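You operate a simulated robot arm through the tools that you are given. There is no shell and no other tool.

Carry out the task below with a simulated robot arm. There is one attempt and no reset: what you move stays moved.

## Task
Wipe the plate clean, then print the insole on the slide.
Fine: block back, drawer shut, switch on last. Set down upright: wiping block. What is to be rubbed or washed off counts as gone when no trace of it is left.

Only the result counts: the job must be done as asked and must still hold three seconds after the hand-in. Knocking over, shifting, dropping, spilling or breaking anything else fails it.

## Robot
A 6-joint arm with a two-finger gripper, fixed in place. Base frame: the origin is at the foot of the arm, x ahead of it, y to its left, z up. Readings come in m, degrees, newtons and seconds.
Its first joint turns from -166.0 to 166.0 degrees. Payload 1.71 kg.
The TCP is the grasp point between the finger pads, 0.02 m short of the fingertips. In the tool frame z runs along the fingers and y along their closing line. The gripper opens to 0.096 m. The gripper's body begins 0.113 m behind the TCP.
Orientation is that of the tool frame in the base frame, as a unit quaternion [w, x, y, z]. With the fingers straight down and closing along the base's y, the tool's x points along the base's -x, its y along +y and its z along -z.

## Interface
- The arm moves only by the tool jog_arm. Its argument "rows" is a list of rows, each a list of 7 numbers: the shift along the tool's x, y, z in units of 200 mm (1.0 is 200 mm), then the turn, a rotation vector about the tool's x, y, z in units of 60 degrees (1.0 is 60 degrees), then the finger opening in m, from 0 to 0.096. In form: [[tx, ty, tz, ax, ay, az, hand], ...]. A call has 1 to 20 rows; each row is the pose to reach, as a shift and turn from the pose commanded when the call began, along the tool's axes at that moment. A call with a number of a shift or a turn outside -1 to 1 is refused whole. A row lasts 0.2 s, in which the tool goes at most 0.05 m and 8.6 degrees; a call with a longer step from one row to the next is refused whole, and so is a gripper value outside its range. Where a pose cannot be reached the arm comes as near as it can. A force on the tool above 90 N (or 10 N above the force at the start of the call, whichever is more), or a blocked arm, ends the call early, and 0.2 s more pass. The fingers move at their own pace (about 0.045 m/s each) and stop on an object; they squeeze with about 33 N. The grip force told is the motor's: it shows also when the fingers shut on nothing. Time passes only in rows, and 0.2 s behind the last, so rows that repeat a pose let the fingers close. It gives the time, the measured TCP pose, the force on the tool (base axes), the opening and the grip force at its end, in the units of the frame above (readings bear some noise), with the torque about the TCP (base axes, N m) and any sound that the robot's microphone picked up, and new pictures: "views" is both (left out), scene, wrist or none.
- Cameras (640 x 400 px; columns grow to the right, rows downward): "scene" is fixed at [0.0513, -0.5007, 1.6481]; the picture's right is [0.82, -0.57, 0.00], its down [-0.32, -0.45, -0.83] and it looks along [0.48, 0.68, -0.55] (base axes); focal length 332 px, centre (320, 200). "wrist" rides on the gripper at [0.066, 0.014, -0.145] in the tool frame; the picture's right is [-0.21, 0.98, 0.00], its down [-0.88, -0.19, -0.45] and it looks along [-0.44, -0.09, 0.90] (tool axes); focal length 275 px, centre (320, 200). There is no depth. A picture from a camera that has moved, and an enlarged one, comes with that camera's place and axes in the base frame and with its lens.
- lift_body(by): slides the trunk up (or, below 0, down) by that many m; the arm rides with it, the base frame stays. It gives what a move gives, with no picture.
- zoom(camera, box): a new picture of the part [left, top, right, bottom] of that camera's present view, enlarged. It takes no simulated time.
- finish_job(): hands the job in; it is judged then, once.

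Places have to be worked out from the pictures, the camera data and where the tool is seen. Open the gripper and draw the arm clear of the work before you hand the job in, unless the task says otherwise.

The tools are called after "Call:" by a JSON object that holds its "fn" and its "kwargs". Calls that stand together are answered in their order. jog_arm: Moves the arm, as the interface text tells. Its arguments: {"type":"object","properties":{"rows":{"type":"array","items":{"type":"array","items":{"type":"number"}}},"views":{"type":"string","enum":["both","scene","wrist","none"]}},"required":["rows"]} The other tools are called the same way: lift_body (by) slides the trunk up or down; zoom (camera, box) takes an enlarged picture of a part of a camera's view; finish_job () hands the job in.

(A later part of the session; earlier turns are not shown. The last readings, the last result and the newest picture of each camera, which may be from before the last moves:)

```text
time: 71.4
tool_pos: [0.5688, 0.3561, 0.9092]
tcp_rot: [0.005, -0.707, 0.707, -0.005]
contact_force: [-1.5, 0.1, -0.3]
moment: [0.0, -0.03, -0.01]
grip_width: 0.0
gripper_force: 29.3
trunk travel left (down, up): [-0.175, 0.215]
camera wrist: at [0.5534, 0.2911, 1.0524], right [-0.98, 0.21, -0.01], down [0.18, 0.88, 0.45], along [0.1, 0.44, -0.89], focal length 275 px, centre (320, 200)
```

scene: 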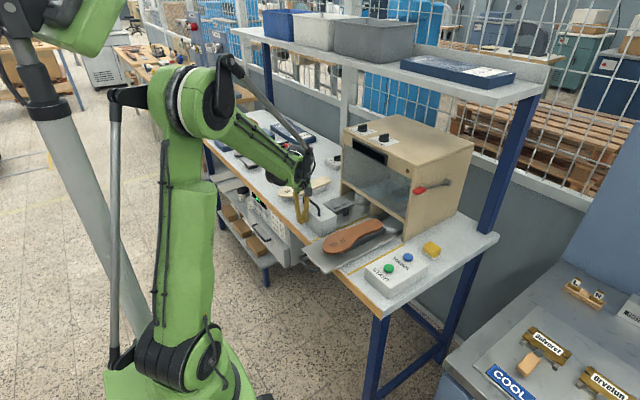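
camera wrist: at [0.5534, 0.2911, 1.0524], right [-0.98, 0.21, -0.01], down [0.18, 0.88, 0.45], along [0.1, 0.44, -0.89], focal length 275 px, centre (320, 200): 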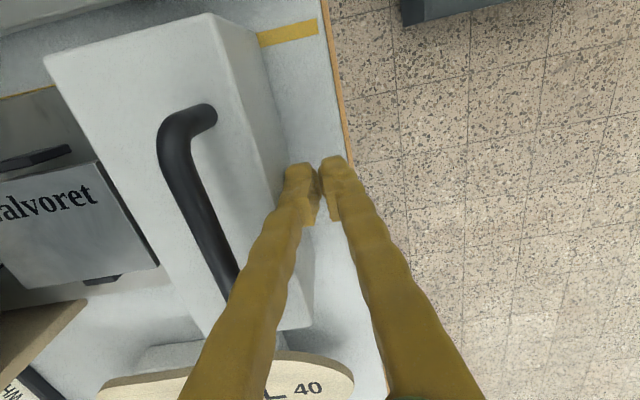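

Continuing to push; the drawer now overlies the table. Another 8 cm.

Call:
{"fn": "jog_arm", "kwargs": {"rows": [[0, -0.04, 0, 0, 0, 0, 0], [0, -0.09, 0, 0, 0, 0, 0], [0, -0.14, 0, 0, 0, 0, 0], [0, -0.19, 0, 0, 0, 0, 0], [0, -0.24, 0, 0, 0, 0, 0], [0, -0.29, 0, 0, 0, 0, 0], [0, -0.34, 0, 0, 0, 0, 0], [0, -0.38, 0, 0, 0, 0, 0], [0, -0.4, 0, 0, 0, 0, 0]], "views": "both"}}

Call:
{"fn": "zoom", "kwargs": {"camera": "scene", "box": [260, 120, 440, 260]}}

```text
time: 73.4
tool_pos: [0.6509, 0.3577, 0.9096]
tcp_rot: [0.005, -0.706, 0.708, -0.005]
contact_force: [-0.9, -0.5, -0.2]
moment: [0.02, -0.03, 0.0]
grip_width: 0.0
gripper_force: 29.6
trunk travel left (down, up): [-0.175, 0.215]
camera wrist: at [0.6343, 0.2919, 1.0533], right [-0.98, 0.21, -0.01], down [0.18, 0.88, 0.45], along [0.1, 0.44, -0.89], focal length 275 px, centre (320, 200)
```

scene: 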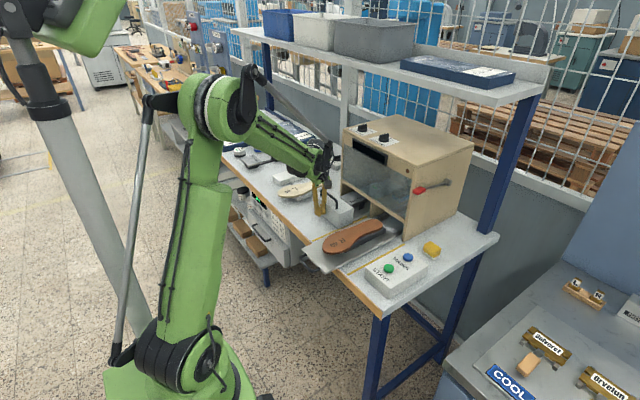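
wrist: 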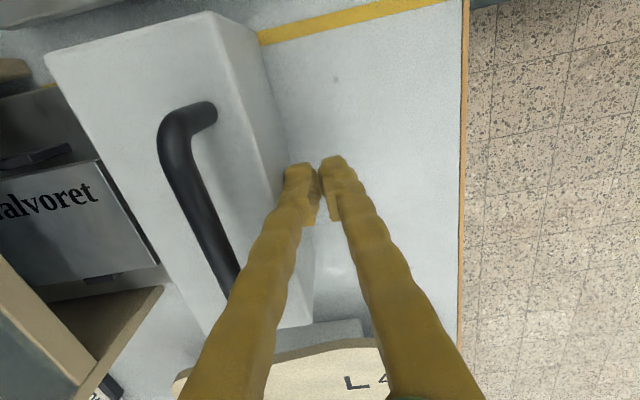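

```text
2.86 times, centred on (350, 190) of scene
camera zoom: at [0.0513, -0.5007, 1.6481], right [0.82, -0.57, 0.0], down [-0.32, -0.45, -0.83], along [0.48, 0.68, -0.55], focal length 950 px, centre (234, 229)
```

zoom: 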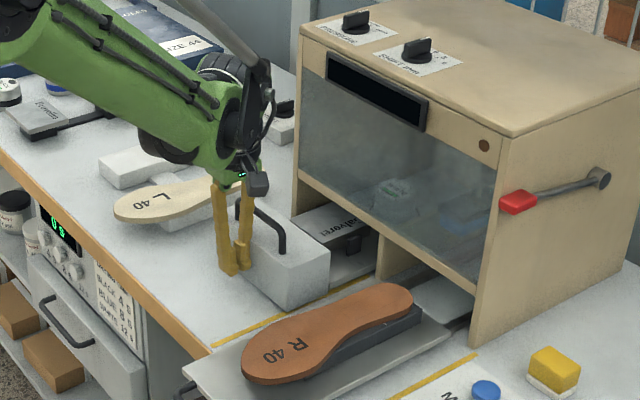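

The machine front is at about x 0.828, so about 9 cm of travel should remain. I push another 7 cm slowly.

Call:
{"fn": "jog_arm", "kwargs": {"rows": [[0, -0.04, 0, 0, 0, 0, 0], [0, -0.09, 0, 0, 0, 0, 0], [0, -0.14, 0, 0, 0, 0, 0], [0, -0.19, 0, 0, 0, 0, 0], [0, -0.24, 0, 0, 0, 0, 0], [0, -0.29, 0, 0, 0, 0, 0], [0, -0.33, 0, 0, 0, 0, 0], [0, -0.35, 0, 0, 0, 0, 0]], "views": "both"}}

```text
time: 75.2
tool_pos: [0.7189, 0.3566, 0.9108]
tcp_rot: [-0.005, 0.708, -0.707, 0.005]
contact_force: [0.2, -0.4, -0.2]
moment: [-0.03, 0.03, -0.01]
grip_width: 0.0002
gripper_force: 29.4
trunk travel left (down, up): [-0.175, 0.215]
camera wrist: at [0.7037, 0.2911, 1.0548], right [-0.98, 0.2, -0.01], down [0.18, 0.88, 0.45], along [0.1, 0.44, -0.89], focal length 275 px, centre (320, 200)
```

scene: 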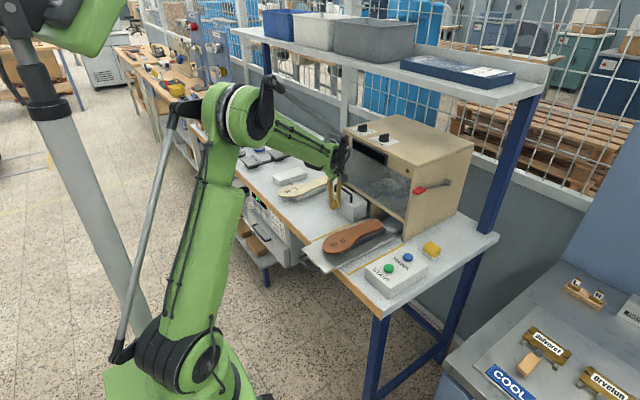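
wrist: 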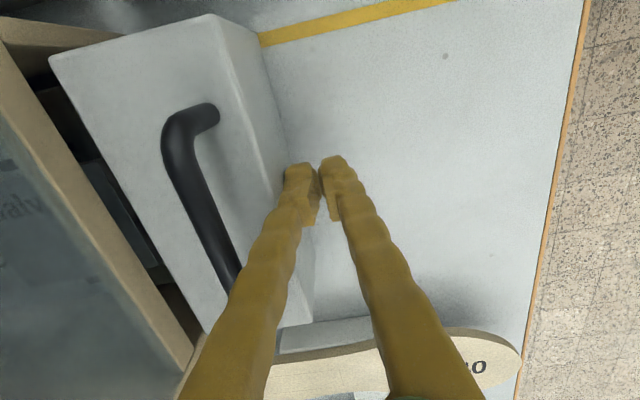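

The front box is nearly at the machine frame. I close the rest in small steps, watching for resistance.

Call:
{"fn": "jog_arm", "kwargs": {"rows": [[0, -0.03, 0, 0, 0, 0, 0], [0, -0.06, 0, 0, 0, 0, 0], [0, -0.08, 0, 0, 0, 0, 0], [0, -0.08, 0, 0, 0, 0, 0]], "views": "wrist"}}

Call:
{"fn": "jog_arm", "kwargs": {"rows": [[0, -0.015, 0, 0, 0, 0, 0], [0, -0.03, 0, 0, 0, 0, 0], [0, -0.03, 0, 0, 0, 0, 0]], "views": "wrist"}}

```text
time: 76.2
tool_pos: [0.7265, 0.3583, 0.9152]
tcp_rot: [-0.007, 0.707, -0.707, 0.006]
contact_force: [-65.7, 3.5, -35.3]
moment: [0.19, -0.71, -0.47]
grip_width: 0.0002
gripper_force: 30.0
trunk travel left (down, up): [-0.175, 0.215]
camera wrist: at [0.7101, 0.2927, 1.0589], right [-0.98, 0.2, -0.02], down [0.17, 0.88, 0.45], along [0.11, 0.43, -0.89], focal length 275 px, centre (320, 200)
```

wrist: 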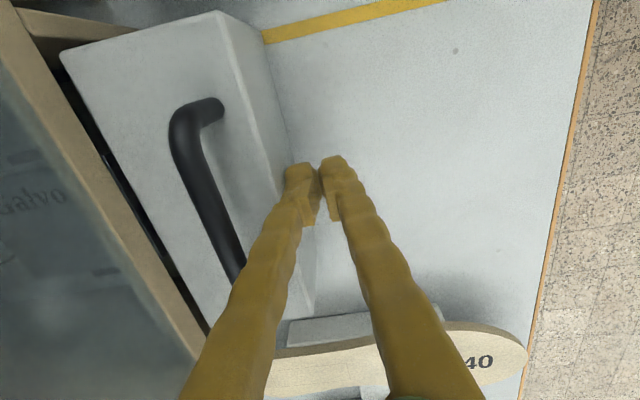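

```text
time: 76.7
tool_pos: [0.7278, 0.3572, 0.9152]
tcp_rot: [0.001, 0.709, -0.705, -0.001]
contact_force: [-143.3, -1.8, 69.3]
moment: [-0.55, -4.24, -1.14]
grip_width: 0.0001
gripper_force: 29.2
trunk travel left (down, up): [-0.175, 0.215]
stopped in row 2: the force on the tool passed its limit at 103 N (the readings are from after the stop); the commanded pose is now the measured one
camera wrist: at [0.7141, 0.292, 1.0603], right [-0.98, 0.2, 0.0], down [0.18, 0.88, 0.44], along [0.09, 0.44, -0.9], focal length 275 px, centre (320, 200)
```

wrist: 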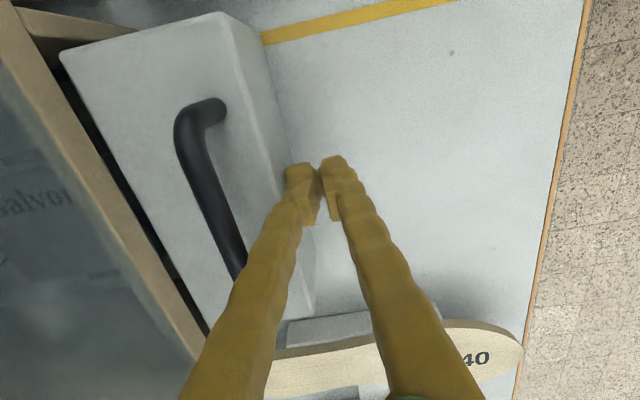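

The drawer reached a firm stop (contact at the finger on the box face). I back off at once and inspect.

Call:
{"fn": "jog_arm", "kwargs": {"rows": [[0, 0.03, 0, 0, 0, 0, 0], [0, 0.1, 0, 0, 0, 0, 0], [0, 0.25, 0, 0, 0, 0, 0], [0, 0.25, -0.2, 0, 0, 0, 0], [0, 0.3, -0.4, 0, 0, 0, 0], [0, 0.5, -0.6, 0, 0, 0, 0], [0, 0.6, -0.8, 0, 0, 0, 0], [0.1, 0.75, -0.9, 0, 0, 0, 0], [0.1, 0.75, -0.9, 0, 0, 0, 0]], "views": "both"}}

Call:
{"fn": "zoom", "kwargs": {"camera": "scene", "box": [320, 150, 420, 230]}}

Call:
{"fn": "zoom", "kwargs": {"camera": "wrist", "box": [80, 100, 300, 330]}}

```text
refused: row 6 steps farther than a row can; nothing moved
```

```text
5.00 times, centred on (370, 190) of scene
camera zoom: at [0.0513, -0.5007, 1.6481], right [0.82, -0.57, 0.0], down [-0.32, -0.45, -0.83], along [0.48, 0.68, -0.55], focal length 1662 px, centre (70, 250)
```

zoom: 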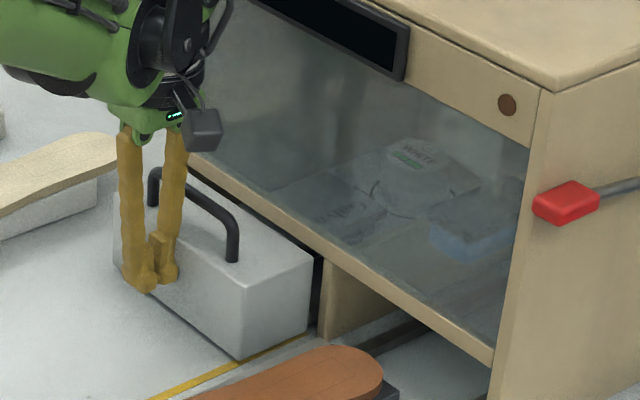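

```text
1.74 times, centred on (190, 215) of wrist
camera zoom: at [0.7141, 0.292, 1.0603], right [-0.98, 0.2, 0.0], down [0.18, 0.88, 0.44], along [0.09, 0.44, -0.9], focal length 479 px, centre (546, 174)
```

zoom: 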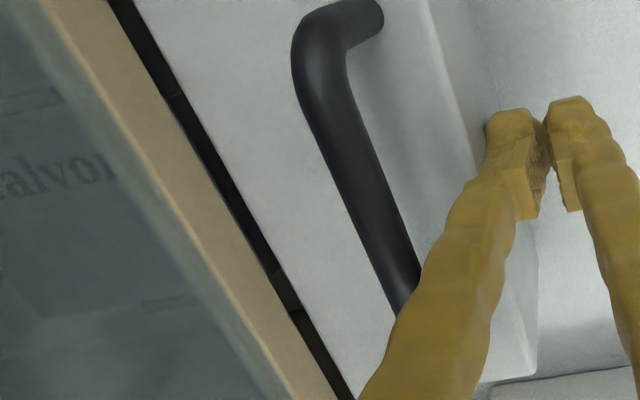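

The drawer box sits right at the machine frame, with plate and cup upright inside. I back off with smaller steps.

Call:
{"fn": "jog_arm", "kwargs": {"rows": [[0, 0.03, 0, 0, 0, 0, 0], [0, 0.1, 0, 0, 0, 0, 0], [0, 0.25, 0, 0, 0, 0, 0], [0, 0.25, -0.2, 0, 0, 0, 0], [0, 0.3, -0.4, 0, 0, 0, 0], [0, 0.4, -0.55, 0, 0, 0, 0], [0, 0.5, -0.7, 0, 0, 0, 0], [0, 0.6, -0.8, 0, 0, 0, 0], [0.05, 0.75, -0.85, 0, 0, 0, 0], [0.05, 0.75, -0.85, 0, 0, 0, 0]], "views": "both"}}

Call:
{"fn": "zoom", "kwargs": {"camera": "scene", "box": [320, 150, 420, 230]}}

Call:
{"fn": "zoom", "kwargs": {"camera": "wrist", "box": [100, 130, 300, 300]}}

```text
time: 78.9
tool_pos: [0.5979, 0.3455, 1.0735]
tcp_rot: [0.001, 0.708, -0.706, -0.002]
contact_force: [-0.7, -0.2, 0.7]
moment: [-0.01, -0.04, 0.01]
grip_width: 0.0
gripper_force: 29.1
trunk travel left (down, up): [-0.175, 0.215]
camera wrist: at [0.5844, 0.2807, 1.2188], right [-0.98, 0.2, 0.0], down [0.18, 0.88, 0.44], along [0.09, 0.44, -0.9], focal length 275 px, centre (320, 200)
```

scene: 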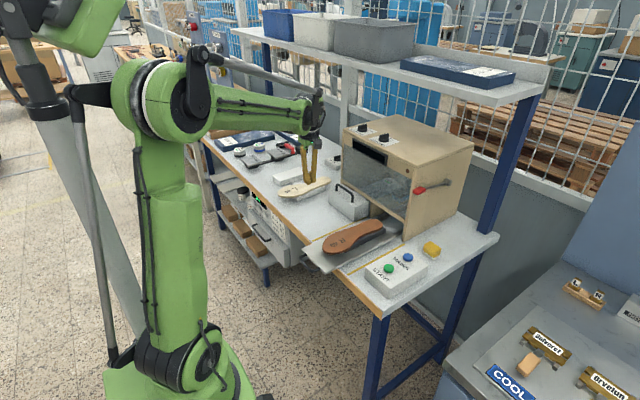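
wrist: 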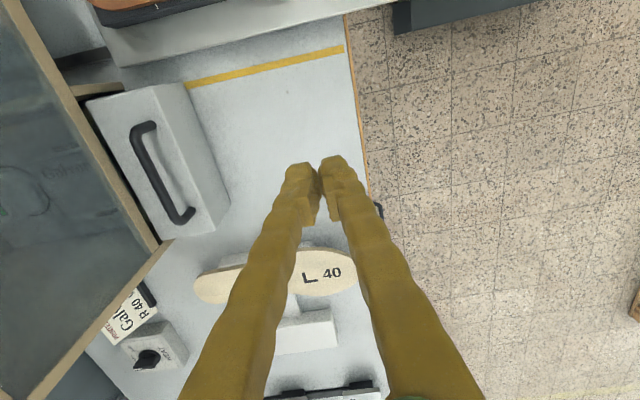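

```text
5.00 times, centred on (370, 190) of scene
camera zoom: at [0.0513, -0.5007, 1.6481], right [0.82, -0.57, 0.0], down [-0.32, -0.45, -0.83], along [0.48, 0.68, -0.55], focal length 1662 px, centre (70, 250)
```

zoom: 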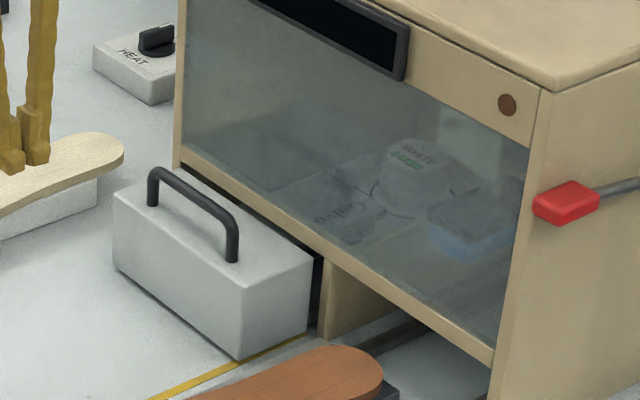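

```text
2.35 times, centred on (200, 215) of wrist
camera zoom: at [0.5844, 0.2807, 1.2188], right [-0.98, 0.2, 0.0], down [0.18, 0.88, 0.44], along [0.09, 0.44, -0.9], focal length 648 px, centre (602, 165)
```

zoom: 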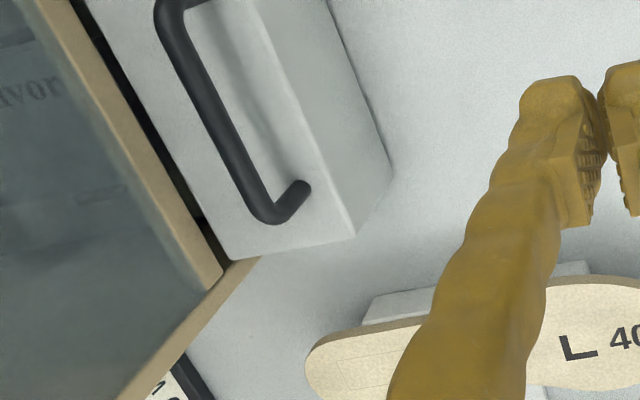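

The drawer is at its stop and reads as shut. Next I need the slide's handle height relative to the table accurately, so I touch the free table spot below with the closed fingertips to calibrate the height.

Call:
{"fn": "jog_arm", "kwargs": {"rows": [[0, 0, 0.2, 0, 0, 0, 0], [0, 0, 0.4, 0, 0, 0, 0], [0, 0, 0.6, 0, 0, 0, 0], [0, 0, 0.8, 0, 0, 0, 0], [0, 0, 0.9, 0, 0, 0, 0], [0, 0, 0.9, 0, 0, 0, 0]], "views": "both"}}

```text
time: 80.3
tool_pos: [0.5976, 0.3474, 0.8931]
tcp_rot: [0.001, 0.708, -0.707, 0.0]
contact_force: [0.7, -0.9, -0.6]
moment: [-0.02, 0.01, 0.03]
grip_width: 0.0002
gripper_force: 29.5
trunk travel left (down, up): [-0.175, 0.215]
camera wrist: at [0.5832, 0.2817, 1.0382], right [-0.98, 0.2, 0.0], down [0.19, 0.88, 0.44], along [0.09, 0.43, -0.9], focal length 275 px, centre (320, 200)
```

scene: 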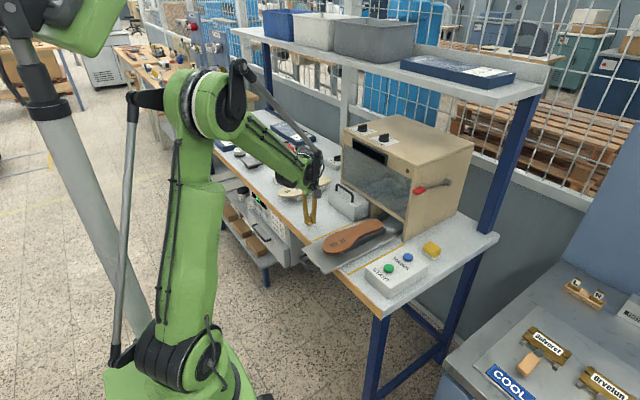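
wrist: 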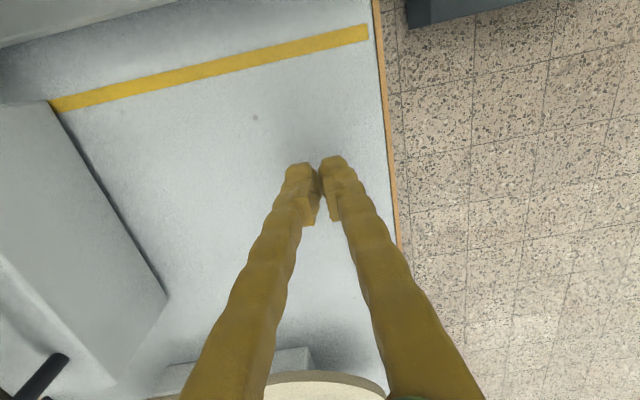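

Fingertips are just above the bench; I go down in small steps, one call at a time.

Call:
{"fn": "jog_arm", "kwargs": {"rows": [[0, 0, 0.01, 0, 0, 0, 0], [0, 0, 0.015, 0, 0, 0, 0], [0, 0, 0.015, 0, 0, 0, 0]], "views": "none"}}

```text
time: 81.1
tool_pos: [0.5977, 0.3469, 0.8898]
tcp_rot: [0.001, 0.708, -0.706, -0.002]
contact_force: [-0.2, -0.6, 0.2]
moment: [0.01, 0.02, 0.01]
grip_width: 0.0
gripper_force: 28.8
trunk travel left (down, up): [-0.175, 0.215]
```

Still free at 0.890; a further step of 2.5 mm.

Call:
{"fn": "jog_arm", "kwargs": {"rows": [[0, 0, 0.006, 0, 0, 0, 0], [0, 0, 0.0125, 0, 0, 0, 0], [0, 0, 0.0125, 0, 0, 0, 0]], "views": "none"}}

```text
time: 81.9
tool_pos: [0.5966, 0.3465, 0.8851]
tcp_rot: [0.001, 0.707, -0.707, -0.001]
contact_force: [0.4, 0.1, 0.5]
moment: [-0.01, 0.03, 0.02]
grip_width: 0.0001
gripper_force: 29.5
trunk travel left (down, up): [-0.175, 0.215]
```

Still no contact at 0.885 (tips near 0.865); another 2.5 mm.

Call:
{"fn": "jog_arm", "kwargs": {"rows": [[0, 0, 0.006, 0, 0, 0, 0], [0, 0, 0.0125, 0, 0, 0, 0], [0, 0, 0.0125, 0, 0, 0, 0]], "views": "none"}}

```text
time: 82.7
tool_pos: [0.5964, 0.3452, 0.8862]
tcp_rot: [0.001, 0.708, -0.706, -0.002]
contact_force: [0.2, -0.7, -0.5]
moment: [-0.01, 0.0, 0.02]
grip_width: 0.0005
gripper_force: 29.4
trunk travel left (down, up): [-0.175, 0.215]
```

Readings are noisy by 1–2 mm; by command I am at about 0.885. Another 2.5 mm.

Call:
{"fn": "jog_arm", "kwargs": {"rows": [[0, 0, 0.006, 0, 0, 0, 0], [0, 0, 0.0125, 0, 0, 0, 0], [0, 0, 0.0125, 0, 0, 0, 0]], "views": "none"}}

```text
time: 83.5
tool_pos: [0.5965, 0.3449, 0.8823]
tcp_rot: [0.002, 0.708, -0.706, -0.002]
contact_force: [0.3, 0.5, -0.8]
moment: [0.02, 0.03, -0.01]
grip_width: 0.0
gripper_force: 29.0
trunk travel left (down, up): [-0.175, 0.215]
```

Still free at about 0.8825; another 2.5 mm.

Call:
{"fn": "jog_arm", "kwargs": {"rows": [[0, 0, 0.006, 0, 0, 0, 0], [0, 0, 0.0125, 0, 0, 0, 0], [0, 0, 0.0125, 0, 0, 0, 0]], "views": "none"}}

```text
time: 84.3
tool_pos: [0.5963, 0.3451, 0.8786]
tcp_rot: [0.001, 0.708, -0.706, -0.002]
contact_force: [0.4, -0.4, 3.0]
moment: [-0.03, -0.04, -0.01]
grip_width: 0.0
gripper_force: 29.5
trunk travel left (down, up): [-0.175, 0.215]
```

Contact begins at TCP z ≈ 0.8795, so the table top is at z ≈ 0.860. I raise and go to view the slide's handle closely.

Call:
{"fn": "jog_arm", "kwargs": {"rows": [[0, 0, -0.2, 0, 0, 0, 0.05], [0, 0, -0.4, 0, 0, 0, 0.09], [0, 0, -0.6, 0, 0, 0, 0.09], [0, 0, -0.8, 0, 0, 0, 0.09], [0.15, 0.15, -0.8, 0, 0, 0, 0.09], [0.3, 0.3, -0.8, 0, 0, 0, 0.09], [0.45, 0.45, -0.8, 0, 0, 0, 0.09], [0.6, 0.6, -0.8, 0, 0, 0, 0.09], [0.75, 0.75, -0.8, 0, 0, 0, 0.09], [0.95, 0.8, -0.8, 0, 0, 0, 0.09], [0.95, 0.8, -0.8, 0, 0, 0, 0.09]], "views": "none"}}

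Call:
{"fn": "jog_arm", "kwargs": {"rows": [[0.2, 0, 0.1, 0, 0, 0, 0.09], [0.3, 0, 0.2, 0, 0, 0, 0.09], [0.3, 0, 0.2, 0, 0, 0, 0.09]], "views": "both"}}

Call:
{"fn": "zoom", "kwargs": {"camera": "scene", "box": [290, 210, 410, 290]}}

```text
time: 86.7
tool_pos: [0.4384, 0.1529, 1.0413]
tcp_rot: [0.001, 0.708, -0.707, -0.001]
contact_force: [-1.2, -0.5, 1.1]
moment: [-0.03, -0.01, 0.02]
grip_width: 0.09
gripper_force: 0.1
trunk travel left (down, up): [-0.175, 0.215]
```

```text
time: 87.5
tool_pos: [0.4367, 0.0954, 1.0009]
tcp_rot: [0.001, 0.708, -0.706, -0.001]
contact_force: [0.4, -0.1, 0.2]
moment: [-0.05, 0.02, 0.01]
grip_width: 0.0901
gripper_force: 0.1
trunk travel left (down, up): [-0.175, 0.215]
camera wrist: at [0.4229, 0.0314, 1.1451], right [-0.98, 0.2, 0.0], down [0.18, 0.88, 0.44], along [0.09, 0.44, -0.9], focal length 275 px, centre (320, 200)
```

scene: 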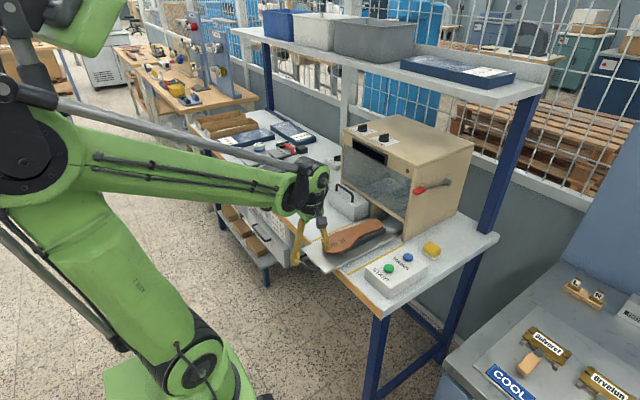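
wrist: 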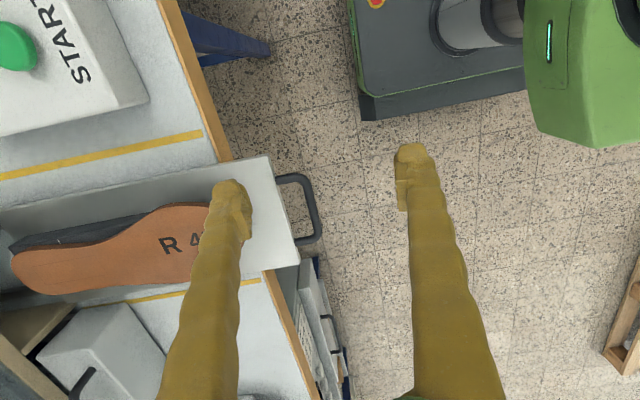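

```text
5.00 times, centred on (350, 250) of scene
camera zoom: at [0.0513, -0.5007, 1.6481], right [0.82, -0.57, 0.0], down [-0.32, -0.45, -0.83], along [0.48, 0.68, -0.55], focal length 1662 px, centre (170, -50)
```

zoom: 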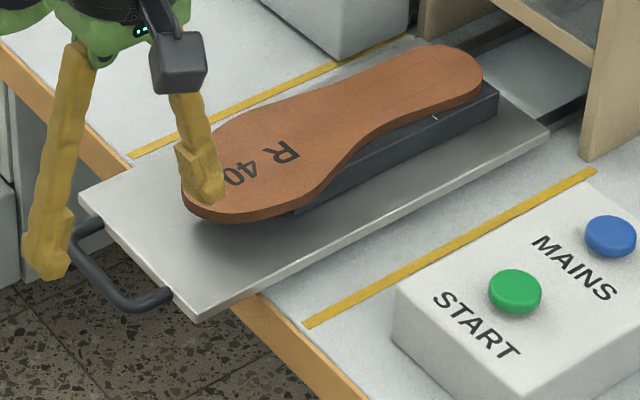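

The handle bar is a horizontal U at about x 0.46, y 0.14–0.21, near z 0.87–0.88. I place closed fingers in front of it with the tips about 4.5 mm above table level, so they can later pass over the table.

Call:
{"fn": "jog_arm", "kwargs": {"rows": [[0, 0.12, 0, 0, 0, 0, 0.05], [-0.15, 0.13, 0, 0, 0, 0, 0.02], [-0.3, 0.13, 0, 0, 0, 0, 0], [-0.385, 0.13, 0, 0, 0, 0, 0], [-0.385, 0.13, 0.2, 0, 0, 0, 0], [-0.385, 0.13, 0.4, 0, 0, 0, 0], [-0.385, 0.13, 0.55, 0, 0, 0, 0], [-0.385, 0.13, 0.58, 0, 0, 0, 0], [-0.385, 0.13, 0.58, 0, 0, 0, 0]], "views": "both"}}

Call:
{"fn": "zoom", "kwargs": {"camera": "scene", "box": [270, 190, 390, 290]}}

```text
time: 89.5
tool_pos: [0.4109, 0.173, 0.8832]
tcp_rot: [0.001, 0.707, -0.707, -0.001]
contact_force: [-0.4, 0.1, 0.3]
moment: [0.05, -0.02, 0.0]
grip_width: 0.0002
gripper_force: 28.8
trunk travel left (down, up): [-0.175, 0.215]
camera wrist: at [0.3963, 0.1074, 1.0278], right [-0.98, 0.2, 0.0], down [0.19, 0.88, 0.44], along [0.09, 0.43, -0.9], focal length 275 px, centre (320, 200)
```

scene: 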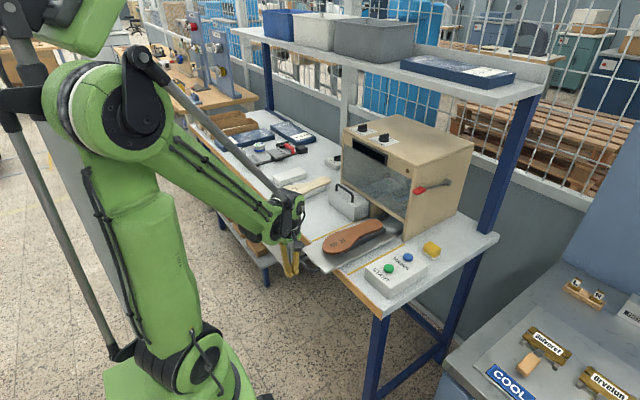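
wrist: 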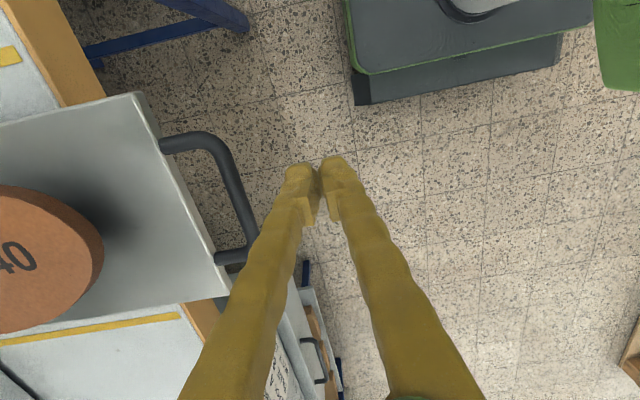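

```text
4.00 times, centred on (330, 240) of scene
camera zoom: at [0.0513, -0.5007, 1.6481], right [0.82, -0.57, 0.0], down [-0.32, -0.45, -0.83], along [0.48, 0.68, -0.55], focal length 1330 px, centre (280, 40)
```

zoom: 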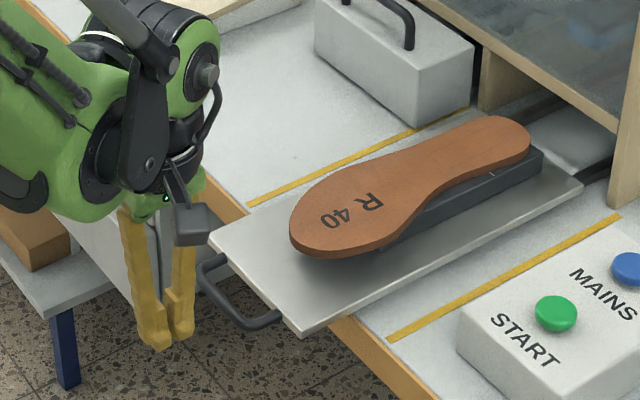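

The bar is at about (0.461, 0.17, 0.8755), overlapping well with my fingertips (z 0.863 up). I push the slide in gently.

Call:
{"fn": "jog_arm", "kwargs": {"rows": [[0, -0.04, 0, 0, 0, 0, 0], [0, -0.08, 0, 0, 0, 0, 0], [0, -0.12, 0, 0, 0, 0, 0], [0, -0.16, 0, 0, 0, 0, 0], [0, -0.19, 0, 0, 0, 0, 0], [0, -0.22, 0, 0, 0, 0, 0], [0, -0.26, 0, 0, 0, 0, 0], [0, -0.3, 0, 0, 0, 0, 0], [0, -0.33, 0, 0, 0, 0, 0]], "views": "both"}}

Call:
{"fn": "zoom", "kwargs": {"camera": "scene", "box": [290, 190, 410, 290]}}

```text
time: 91.5
tool_pos: [0.477, 0.1717, 0.8839]
tcp_rot: [0.002, 0.707, -0.707, -0.001]
contact_force: [0.7, 0.5, -0.1]
moment: [0.03, 0.02, 0.01]
grip_width: 0.0002
gripper_force: 29.7
trunk travel left (down, up): [-0.175, 0.215]
camera wrist: at [0.4629, 0.107, 1.0281], right [-0.98, 0.21, 0.0], down [0.19, 0.88, 0.44], along [0.09, 0.43, -0.9], focal length 275 px, centre (320, 200)
```

scene: 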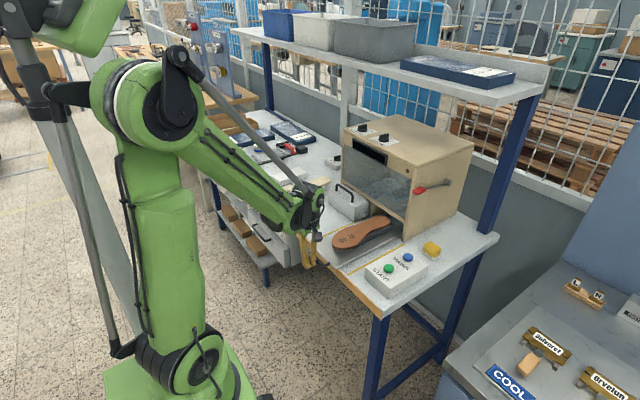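
wrist: 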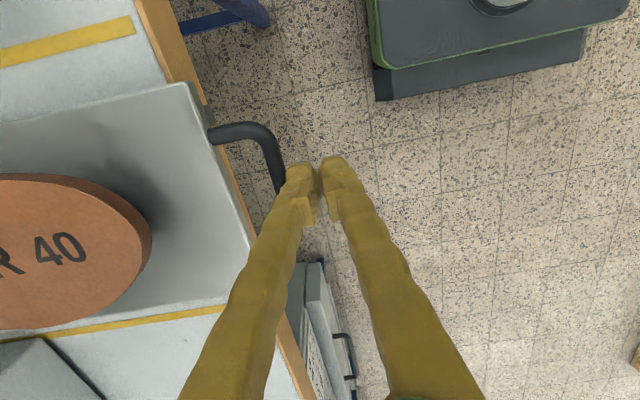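

```text
4.00 times, centred on (350, 240) of scene
camera zoom: at [0.0513, -0.5007, 1.6481], right [0.82, -0.57, 0.0], down [-0.32, -0.45, -0.83], along [0.48, 0.68, -0.55], focal length 1330 px, centre (200, 40)
```

zoom: 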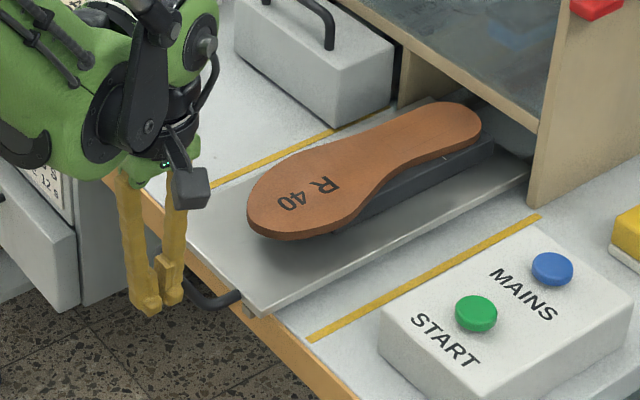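

The slide moves smoothly with the insole steady. I continue pushing slowly.

Call:
{"fn": "jog_arm", "kwargs": {"rows": [[0, -0.03, 0, 0, 0, 0, 0], [0, -0.07, 0, 0, 0, 0, 0], [0, -0.11, 0, 0, 0, 0, 0], [0, -0.15, 0, 0, 0, 0, 0], [0, -0.19, 0, 0, 0, 0, 0], [0, -0.23, 0, 0, 0, 0, 0], [0, -0.27, 0, 0, 0, 0, 0], [0, -0.31, 0, 0, 0, 0, 0], [0, -0.34, 0, 0, 0, 0, 0], [0, -0.36, 0, 0, 0, 0, 0]], "views": "both"}}

Call:
{"fn": "zoom", "kwargs": {"camera": "scene", "box": [290, 170, 430, 290]}}

```text
time: 93.7
tool_pos: [0.549, 0.1735, 0.8839]
tcp_rot: [0.001, 0.707, -0.707, -0.001]
contact_force: [-0.5, -0.5, -0.3]
moment: [0.01, 0.0, 0.0]
grip_width: 0.0002
gripper_force: 29.1
trunk travel left (down, up): [-0.175, 0.215]
camera wrist: at [0.5358, 0.1075, 1.0279], right [-0.98, 0.2, 0.0], down [0.18, 0.88, 0.44], along [0.09, 0.43, -0.9], focal length 275 px, centre (320, 200)
```

scene: 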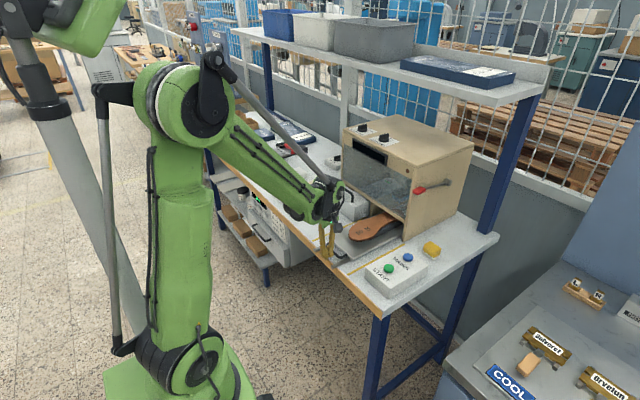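
wrist: 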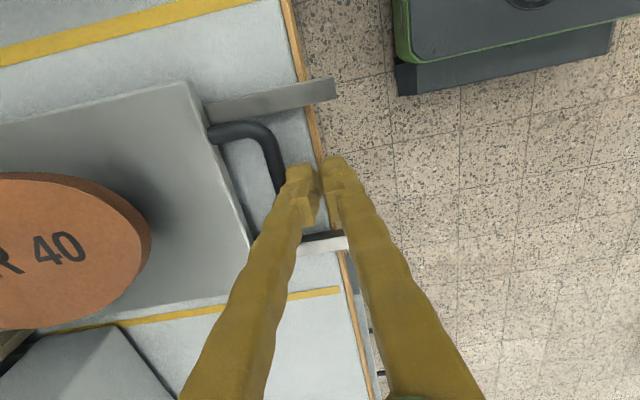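

```text
3.33 times, centred on (360, 230) of scene
camera zoom: at [0.0513, -0.5007, 1.6481], right [0.82, -0.57, 0.0], down [-0.32, -0.45, -0.83], along [0.48, 0.68, -0.55], focal length 1108 px, centre (187, 100)
```

zoom: 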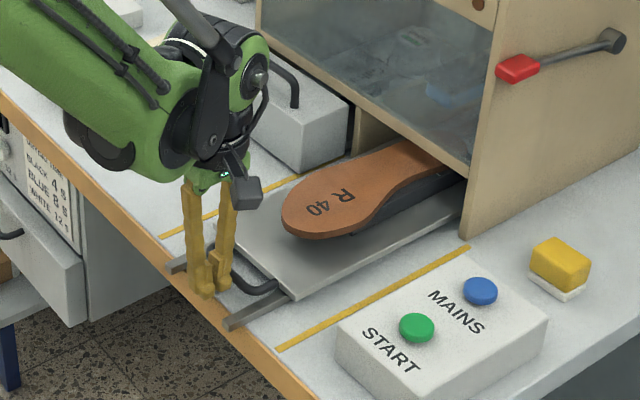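

Still free running, between the rails, insole steady. Continuing.

Call:
{"fn": "jog_arm", "kwargs": {"rows": [[0, -0.03, 0, 0, 0, 0, 0], [0, -0.07, 0, 0, 0, 0, 0], [0, -0.11, 0, 0, 0, 0, 0], [0, -0.15, 0, 0, 0, 0, 0], [0, -0.19, 0, 0, 0, 0, 0], [0, -0.23, 0, 0, 0, 0, 0], [0, -0.27, 0, 0, 0, 0, 0], [0, -0.31, 0, 0, 0, 0, 0], [0, -0.34, 0, 0, 0, 0, 0], [0, -0.36, 0, 0, 0, 0, 0]], "views": "both"}}

Call:
{"fn": "zoom", "kwargs": {"camera": "scene", "box": [290, 170, 430, 290]}}

```text
time: 95.9
tool_pos: [0.6072, 0.1692, 0.8869]
tcp_rot: [-0.001, -0.707, 0.707, 0.001]
contact_force: [1.9, -0.4, -0.2]
moment: [0.05, 0.23, 0.02]
grip_width: 0.0
gripper_force: 28.8
trunk travel left (down, up): [-0.175, 0.215]
stopped in row 10: the force on the tool passed its limit at 101 N (the readings are from after the stop); the commanded pose is now the measured one
camera wrist: at [0.5934, 0.1048, 1.0321], right [-0.98, 0.21, 0.0], down [0.19, 0.88, 0.44], along [0.09, 0.44, -0.9], focal length 275 px, centre (320, 200)
```

scene: 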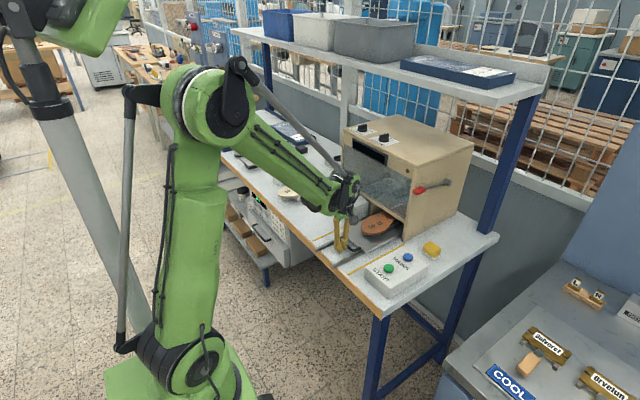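
wrist: 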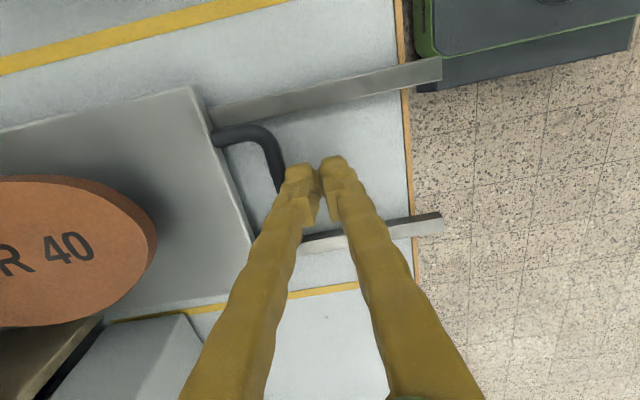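

```text
3.33 times, centred on (360, 230) of scene
camera zoom: at [0.0513, -0.5007, 1.6481], right [0.82, -0.57, 0.0], down [-0.32, -0.45, -0.83], along [0.48, 0.68, -0.55], focal length 1108 px, centre (187, 100)
```

zoom: 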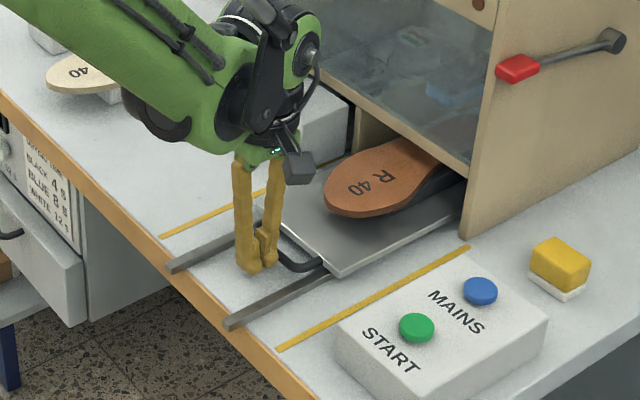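

The slide hit its end stop at about x 0.609 with the heel of the insole now inside the machine and the insole unmoved on its jig. I back off a little and rise clear.

Call:
{"fn": "jog_arm", "kwargs": {"rows": [[0, 0.05, 0, 0, 0, 0, 0], [0, 0.15, 0, 0, 0, 0, 0], [0, 0.15, -0.2, 0, 0, 0, 0], [0, 0.15, -0.4, 0, 0, 0, 0], [0, 0.15, -0.6, 0, 0, 0, 0], [0, 0.15, -0.8, 0, 0, 0, 0], [0.2, 0.15, -0.9, 0, 0, 0, 0], [0.4, 0.15, -0.9, 0, 0, 0, 0], [0.4, 0.15, -0.9, 0, 0, 0, 0]], "views": "both"}}

Call:
{"fn": "zoom", "kwargs": {"camera": "scene", "box": [310, 130, 450, 260]}}

Call:
{"fn": "zoom", "kwargs": {"camera": "wrist", "box": [0, 40, 240, 300]}}

```text
time: 97.9
tool_pos: [0.5723, 0.0899, 1.0704]
tcp_rot: [-0.001, 0.708, -0.707, 0.0]
contact_force: [0.1, 0.6, 0.1]
moment: [0.03, -0.01, 0.02]
grip_width: 0.0
gripper_force: 29.2
trunk travel left (down, up): [-0.175, 0.215]
camera wrist: at [0.5572, 0.024, 1.2149], right [-0.98, 0.2, 0.0], down [0.18, 0.88, 0.45], along [0.09, 0.44, -0.9], focal length 275 px, centre (320, 200)
```

scene: 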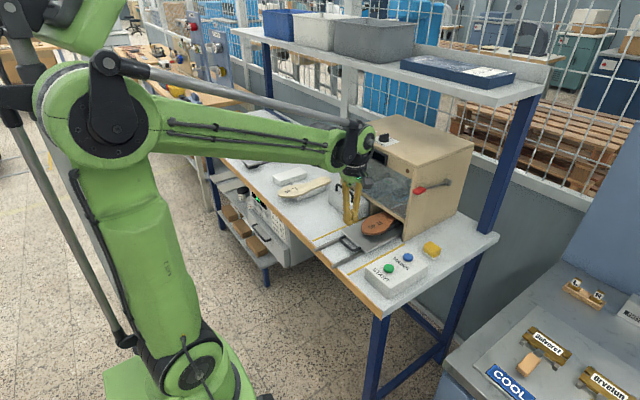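
wrist: 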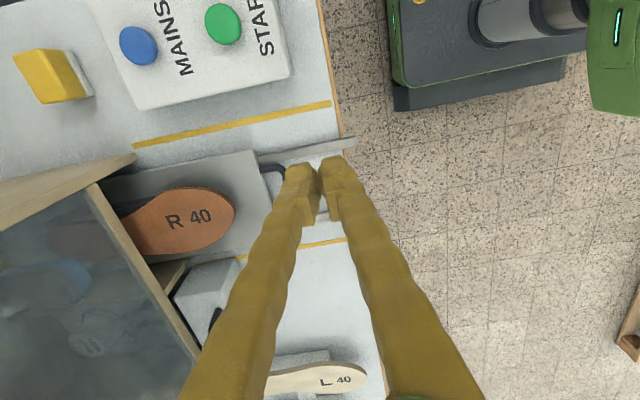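

```text
3.08 times, centred on (380, 195) of scene
camera zoom: at [0.0513, -0.5007, 1.6481], right [0.82, -0.57, 0.0], down [-0.32, -0.45, -0.83], along [0.48, 0.68, -0.55], focal length 1023 px, centre (135, 215)
```

zoom: 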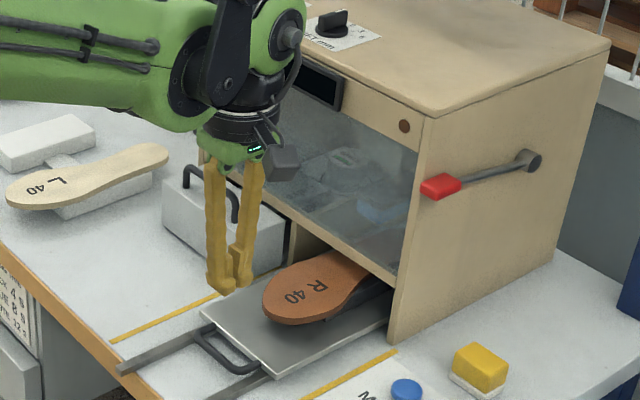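

```text
1.54 times, centred on (120, 170) of wrist
camera zoom: at [0.5572, 0.024, 1.2149], right [-0.98, 0.2, 0.0], down [0.18, 0.88, 0.45], along [0.09, 0.44, -0.9], focal length 424 px, centre (628, 246)
```

zoom: 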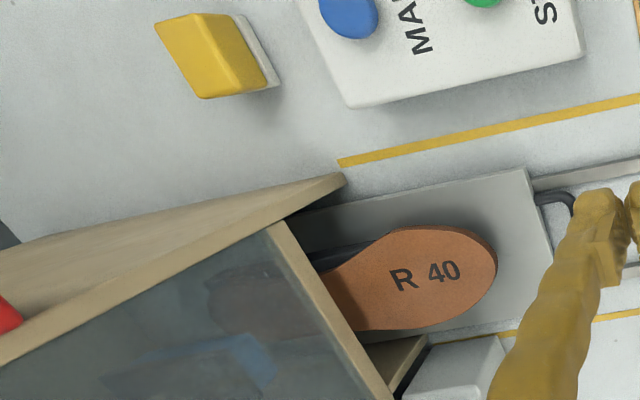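

Slide and drawer are in, block back; the display is dark, so the mains is off. The MAINS button is at about (0.7235, -0.025); I hover above it with closed fingers.

Call:
{"fn": "jog_arm", "kwargs": {"rows": [[0.15, -0.18, 0, 0, 0, 0, 0], [0.3, -0.36, 0, 0, 0, 0, 0], [0.45, -0.54, 0, 0, 0, 0, 0], [0.575, -0.7, 0, 0, 0, 0, 0], [0.575, -0.756, 0.1, 0, 0, 0, 0], [0.575, -0.756, 0.3, 0, 0, 0, 0], [0.575, -0.756, 0.5, 0, 0, 0, 0], [0.575, -0.756, 0.5, 0, 0, 0, 0]], "views": "both"}}

Call:
{"fn": "zoom", "kwargs": {"camera": "scene", "box": [360, 190, 450, 290]}}

```text
time: 99.7
tool_pos: [0.7209, -0.025, 0.9702]
tcp_rot: [-0.001, 0.707, -0.707, 0.001]
contact_force: [-0.3, -0.8, -0.2]
moment: [-0.02, 0.01, -0.03]
grip_width: 0.0
gripper_force: 29.8
trunk travel left (down, up): [-0.175, 0.215]
camera wrist: at [0.708, -0.09, 1.1139], right [-0.98, 0.2, 0.0], down [0.18, 0.88, 0.44], along [0.09, 0.44, -0.9], focal length 275 px, centre (320, 200)
```

scene: 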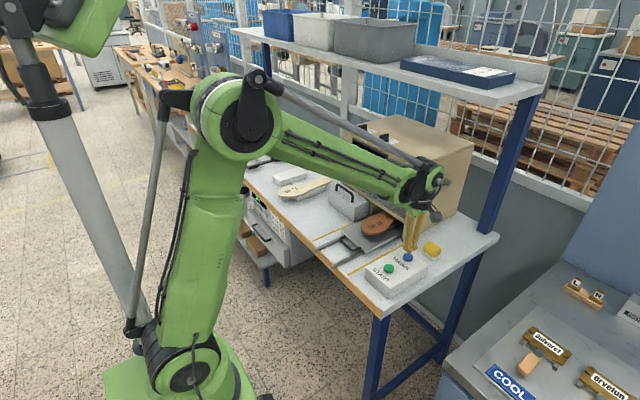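
wrist: 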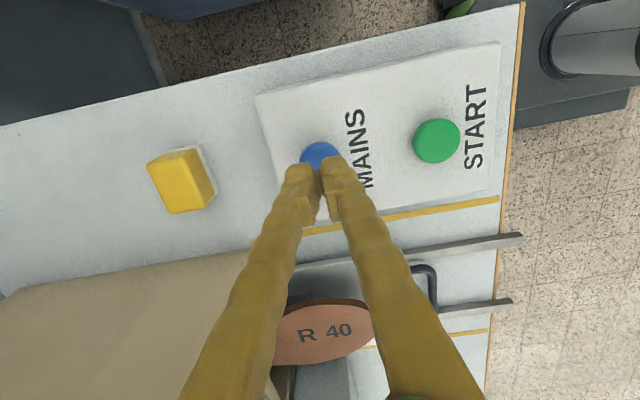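

```text
4.00 times, centred on (405, 240) of scene
camera zoom: at [0.0513, -0.5007, 1.6481], right [0.82, -0.57, 0.0], down [-0.32, -0.45, -0.83], along [0.48, 0.68, -0.55], focal length 1330 px, centre (-20, 40)
```

zoom: 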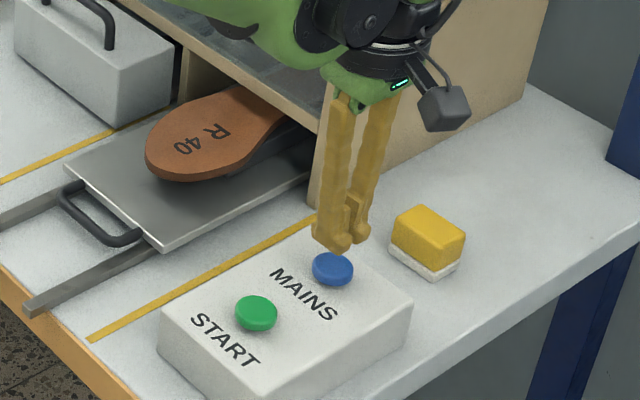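

The fingertips are right over the MAINS button. I descend in small steps until it is pressed.

Call:
{"fn": "jog_arm", "kwargs": {"rows": [[0.005, 0, 0.06, 0, 0, 0, 0], [0.01, 0, 0.12, 0, 0, 0, 0], [0.01, 0, 0.15, 0, 0, 0, 0], [0.01, 0, 0.15, 0, 0, 0, 0]], "views": "none"}}

```text
time: 100.7
tool_pos: [0.7226, -0.0249, 0.9386]
tcp_rot: [0.0, 0.708, -0.707, 0.001]
contact_force: [0.0, -2.1, 3.2]
moment: [-0.04, 0.01, -0.04]
grip_width: 0.0061
gripper_force: 29.8
trunk travel left (down, up): [-0.175, 0.215]
heard: click
```

A click was heard at the button. I rise and check the display and button.

Call:
{"fn": "jog_arm", "kwargs": {"rows": [[0, 0, -0.1, 0, 0, 0, 0], [0, 0, -0.25, 0, 0, 0, 0], [0, 0.2, -0.35, 0, 0, 0, 0], [0, 0.4, -0.4, 0, 0, 0, 0], [0, 0.42, -0.4, 0, 0, 0, 0]], "views": "both"}}

Call:
{"fn": "zoom", "kwargs": {"camera": "scene", "box": [340, 110, 460, 290]}}

Call:
{"fn": "zoom", "kwargs": {"camera": "wrist", "box": [180, 60, 420, 240]}}

```text
time: 101.9
tool_pos: [0.6373, -0.0243, 1.0223]
tcp_rot: [-0.001, 0.708, -0.707, 0.0]
contact_force: [-0.4, 0.2, -0.1]
moment: [0.06, -0.06, 0.01]
grip_width: 0.0
gripper_force: 29.3
trunk travel left (down, up): [-0.175, 0.215]
camera wrist: at [0.6239, -0.0894, 1.1667], right [-0.98, 0.2, 0.0], down [0.18, 0.88, 0.44], along [0.09, 0.44, -0.9], focal length 275 px, centre (320, 200)
```

scene: 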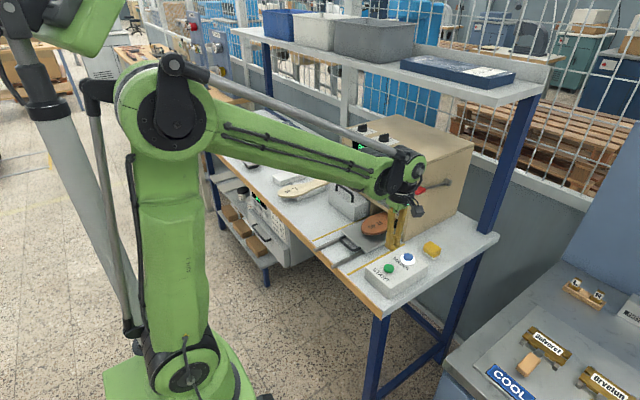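
wrist: 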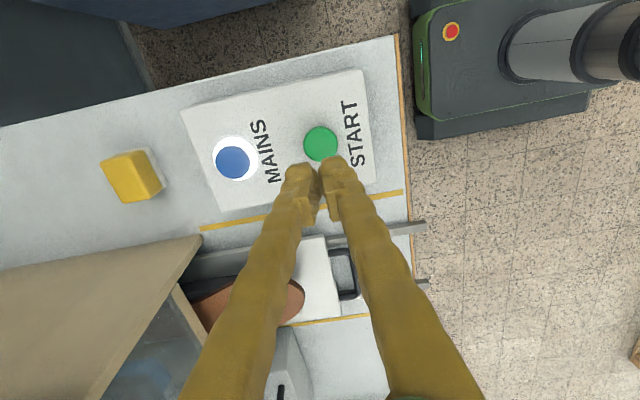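

```text
2.22 times, centred on (400, 200) of scene
camera zoom: at [0.0513, -0.5007, 1.6481], right [0.82, -0.57, 0.0], down [-0.32, -0.45, -0.83], along [0.48, 0.68, -0.55], focal length 739 px, centre (142, 200)
```

zoom: 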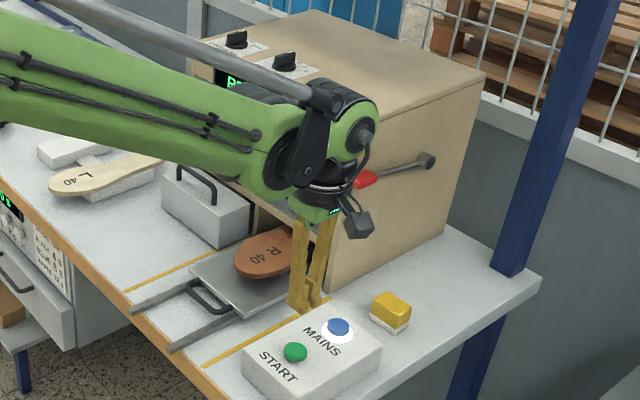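

```text
2.22 times, centred on (300, 150) of wrist
camera zoom: at [0.6239, -0.0894, 1.1667], right [-0.98, 0.2, 0.0], down [0.18, 0.88, 0.44], along [0.09, 0.44, -0.9], focal length 612 px, centre (364, 311)
```

zoom: 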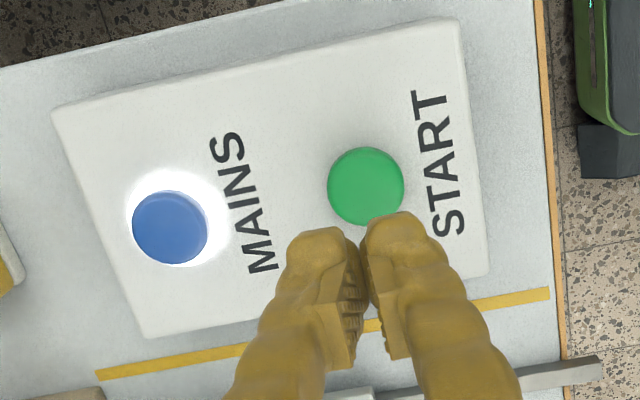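

MAINS is lit and the display now shows something hidden by the arm. I draw the arm back to read it.

Call:
{"fn": "jog_arm", "kwargs": {"rows": [[0, 0.2, 0, 0, 0, 0, 0], [0, 0.4, 0, 0, 0, 0, 0], [0, 0.6, 0, 0, 0, 0, 0], [0, 0.8, 0, 0, 0, 0, 0], [0, 1.0, 0, 0, 0, 0, 0], [0, 1.0, 0, 0, 0, 0, 0]], "views": "scene"}}

Call:
{"fn": "zoom", "kwargs": {"camera": "scene", "box": [340, 120, 410, 180]}}

```text
time: 103.3
tool_pos: [0.4386, -0.0248, 1.0197]
tcp_rot: [0.0, 0.707, -0.707, 0.0]
contact_force: [1.2, 0.0, 0.4]
moment: [0.0, 0.0, 0.0]
grip_width: 0.0
gripper_force: 29.0
trunk travel left (down, up): [-0.175, 0.215]
```

scene: 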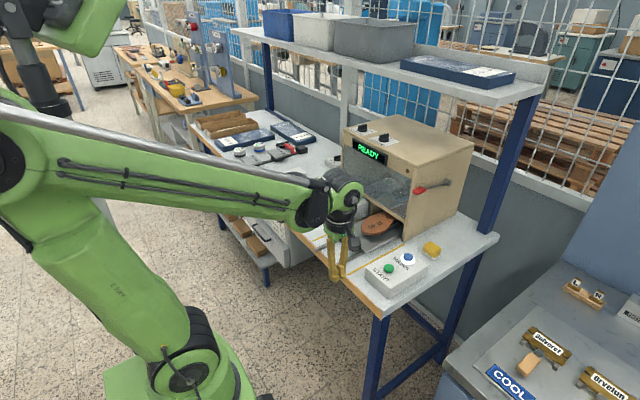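

```text
6.67 times, centred on (375, 150) of scene
camera zoom: at [0.0513, -0.5007, 1.6481], right [0.82, -0.57, 0.0], down [-0.32, -0.45, -0.83], along [0.48, 0.68, -0.55], focal length 2216 px, centre (-47, 533)
```

zoom: 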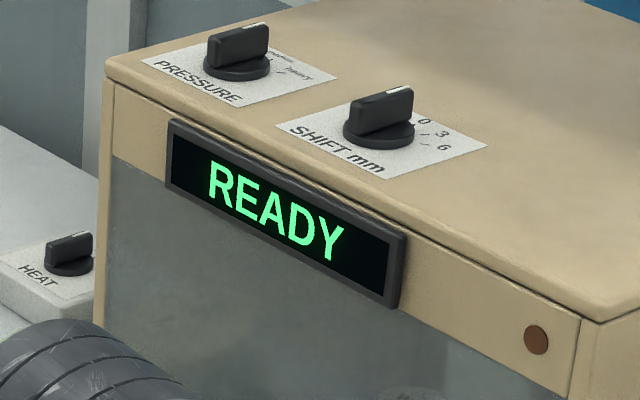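

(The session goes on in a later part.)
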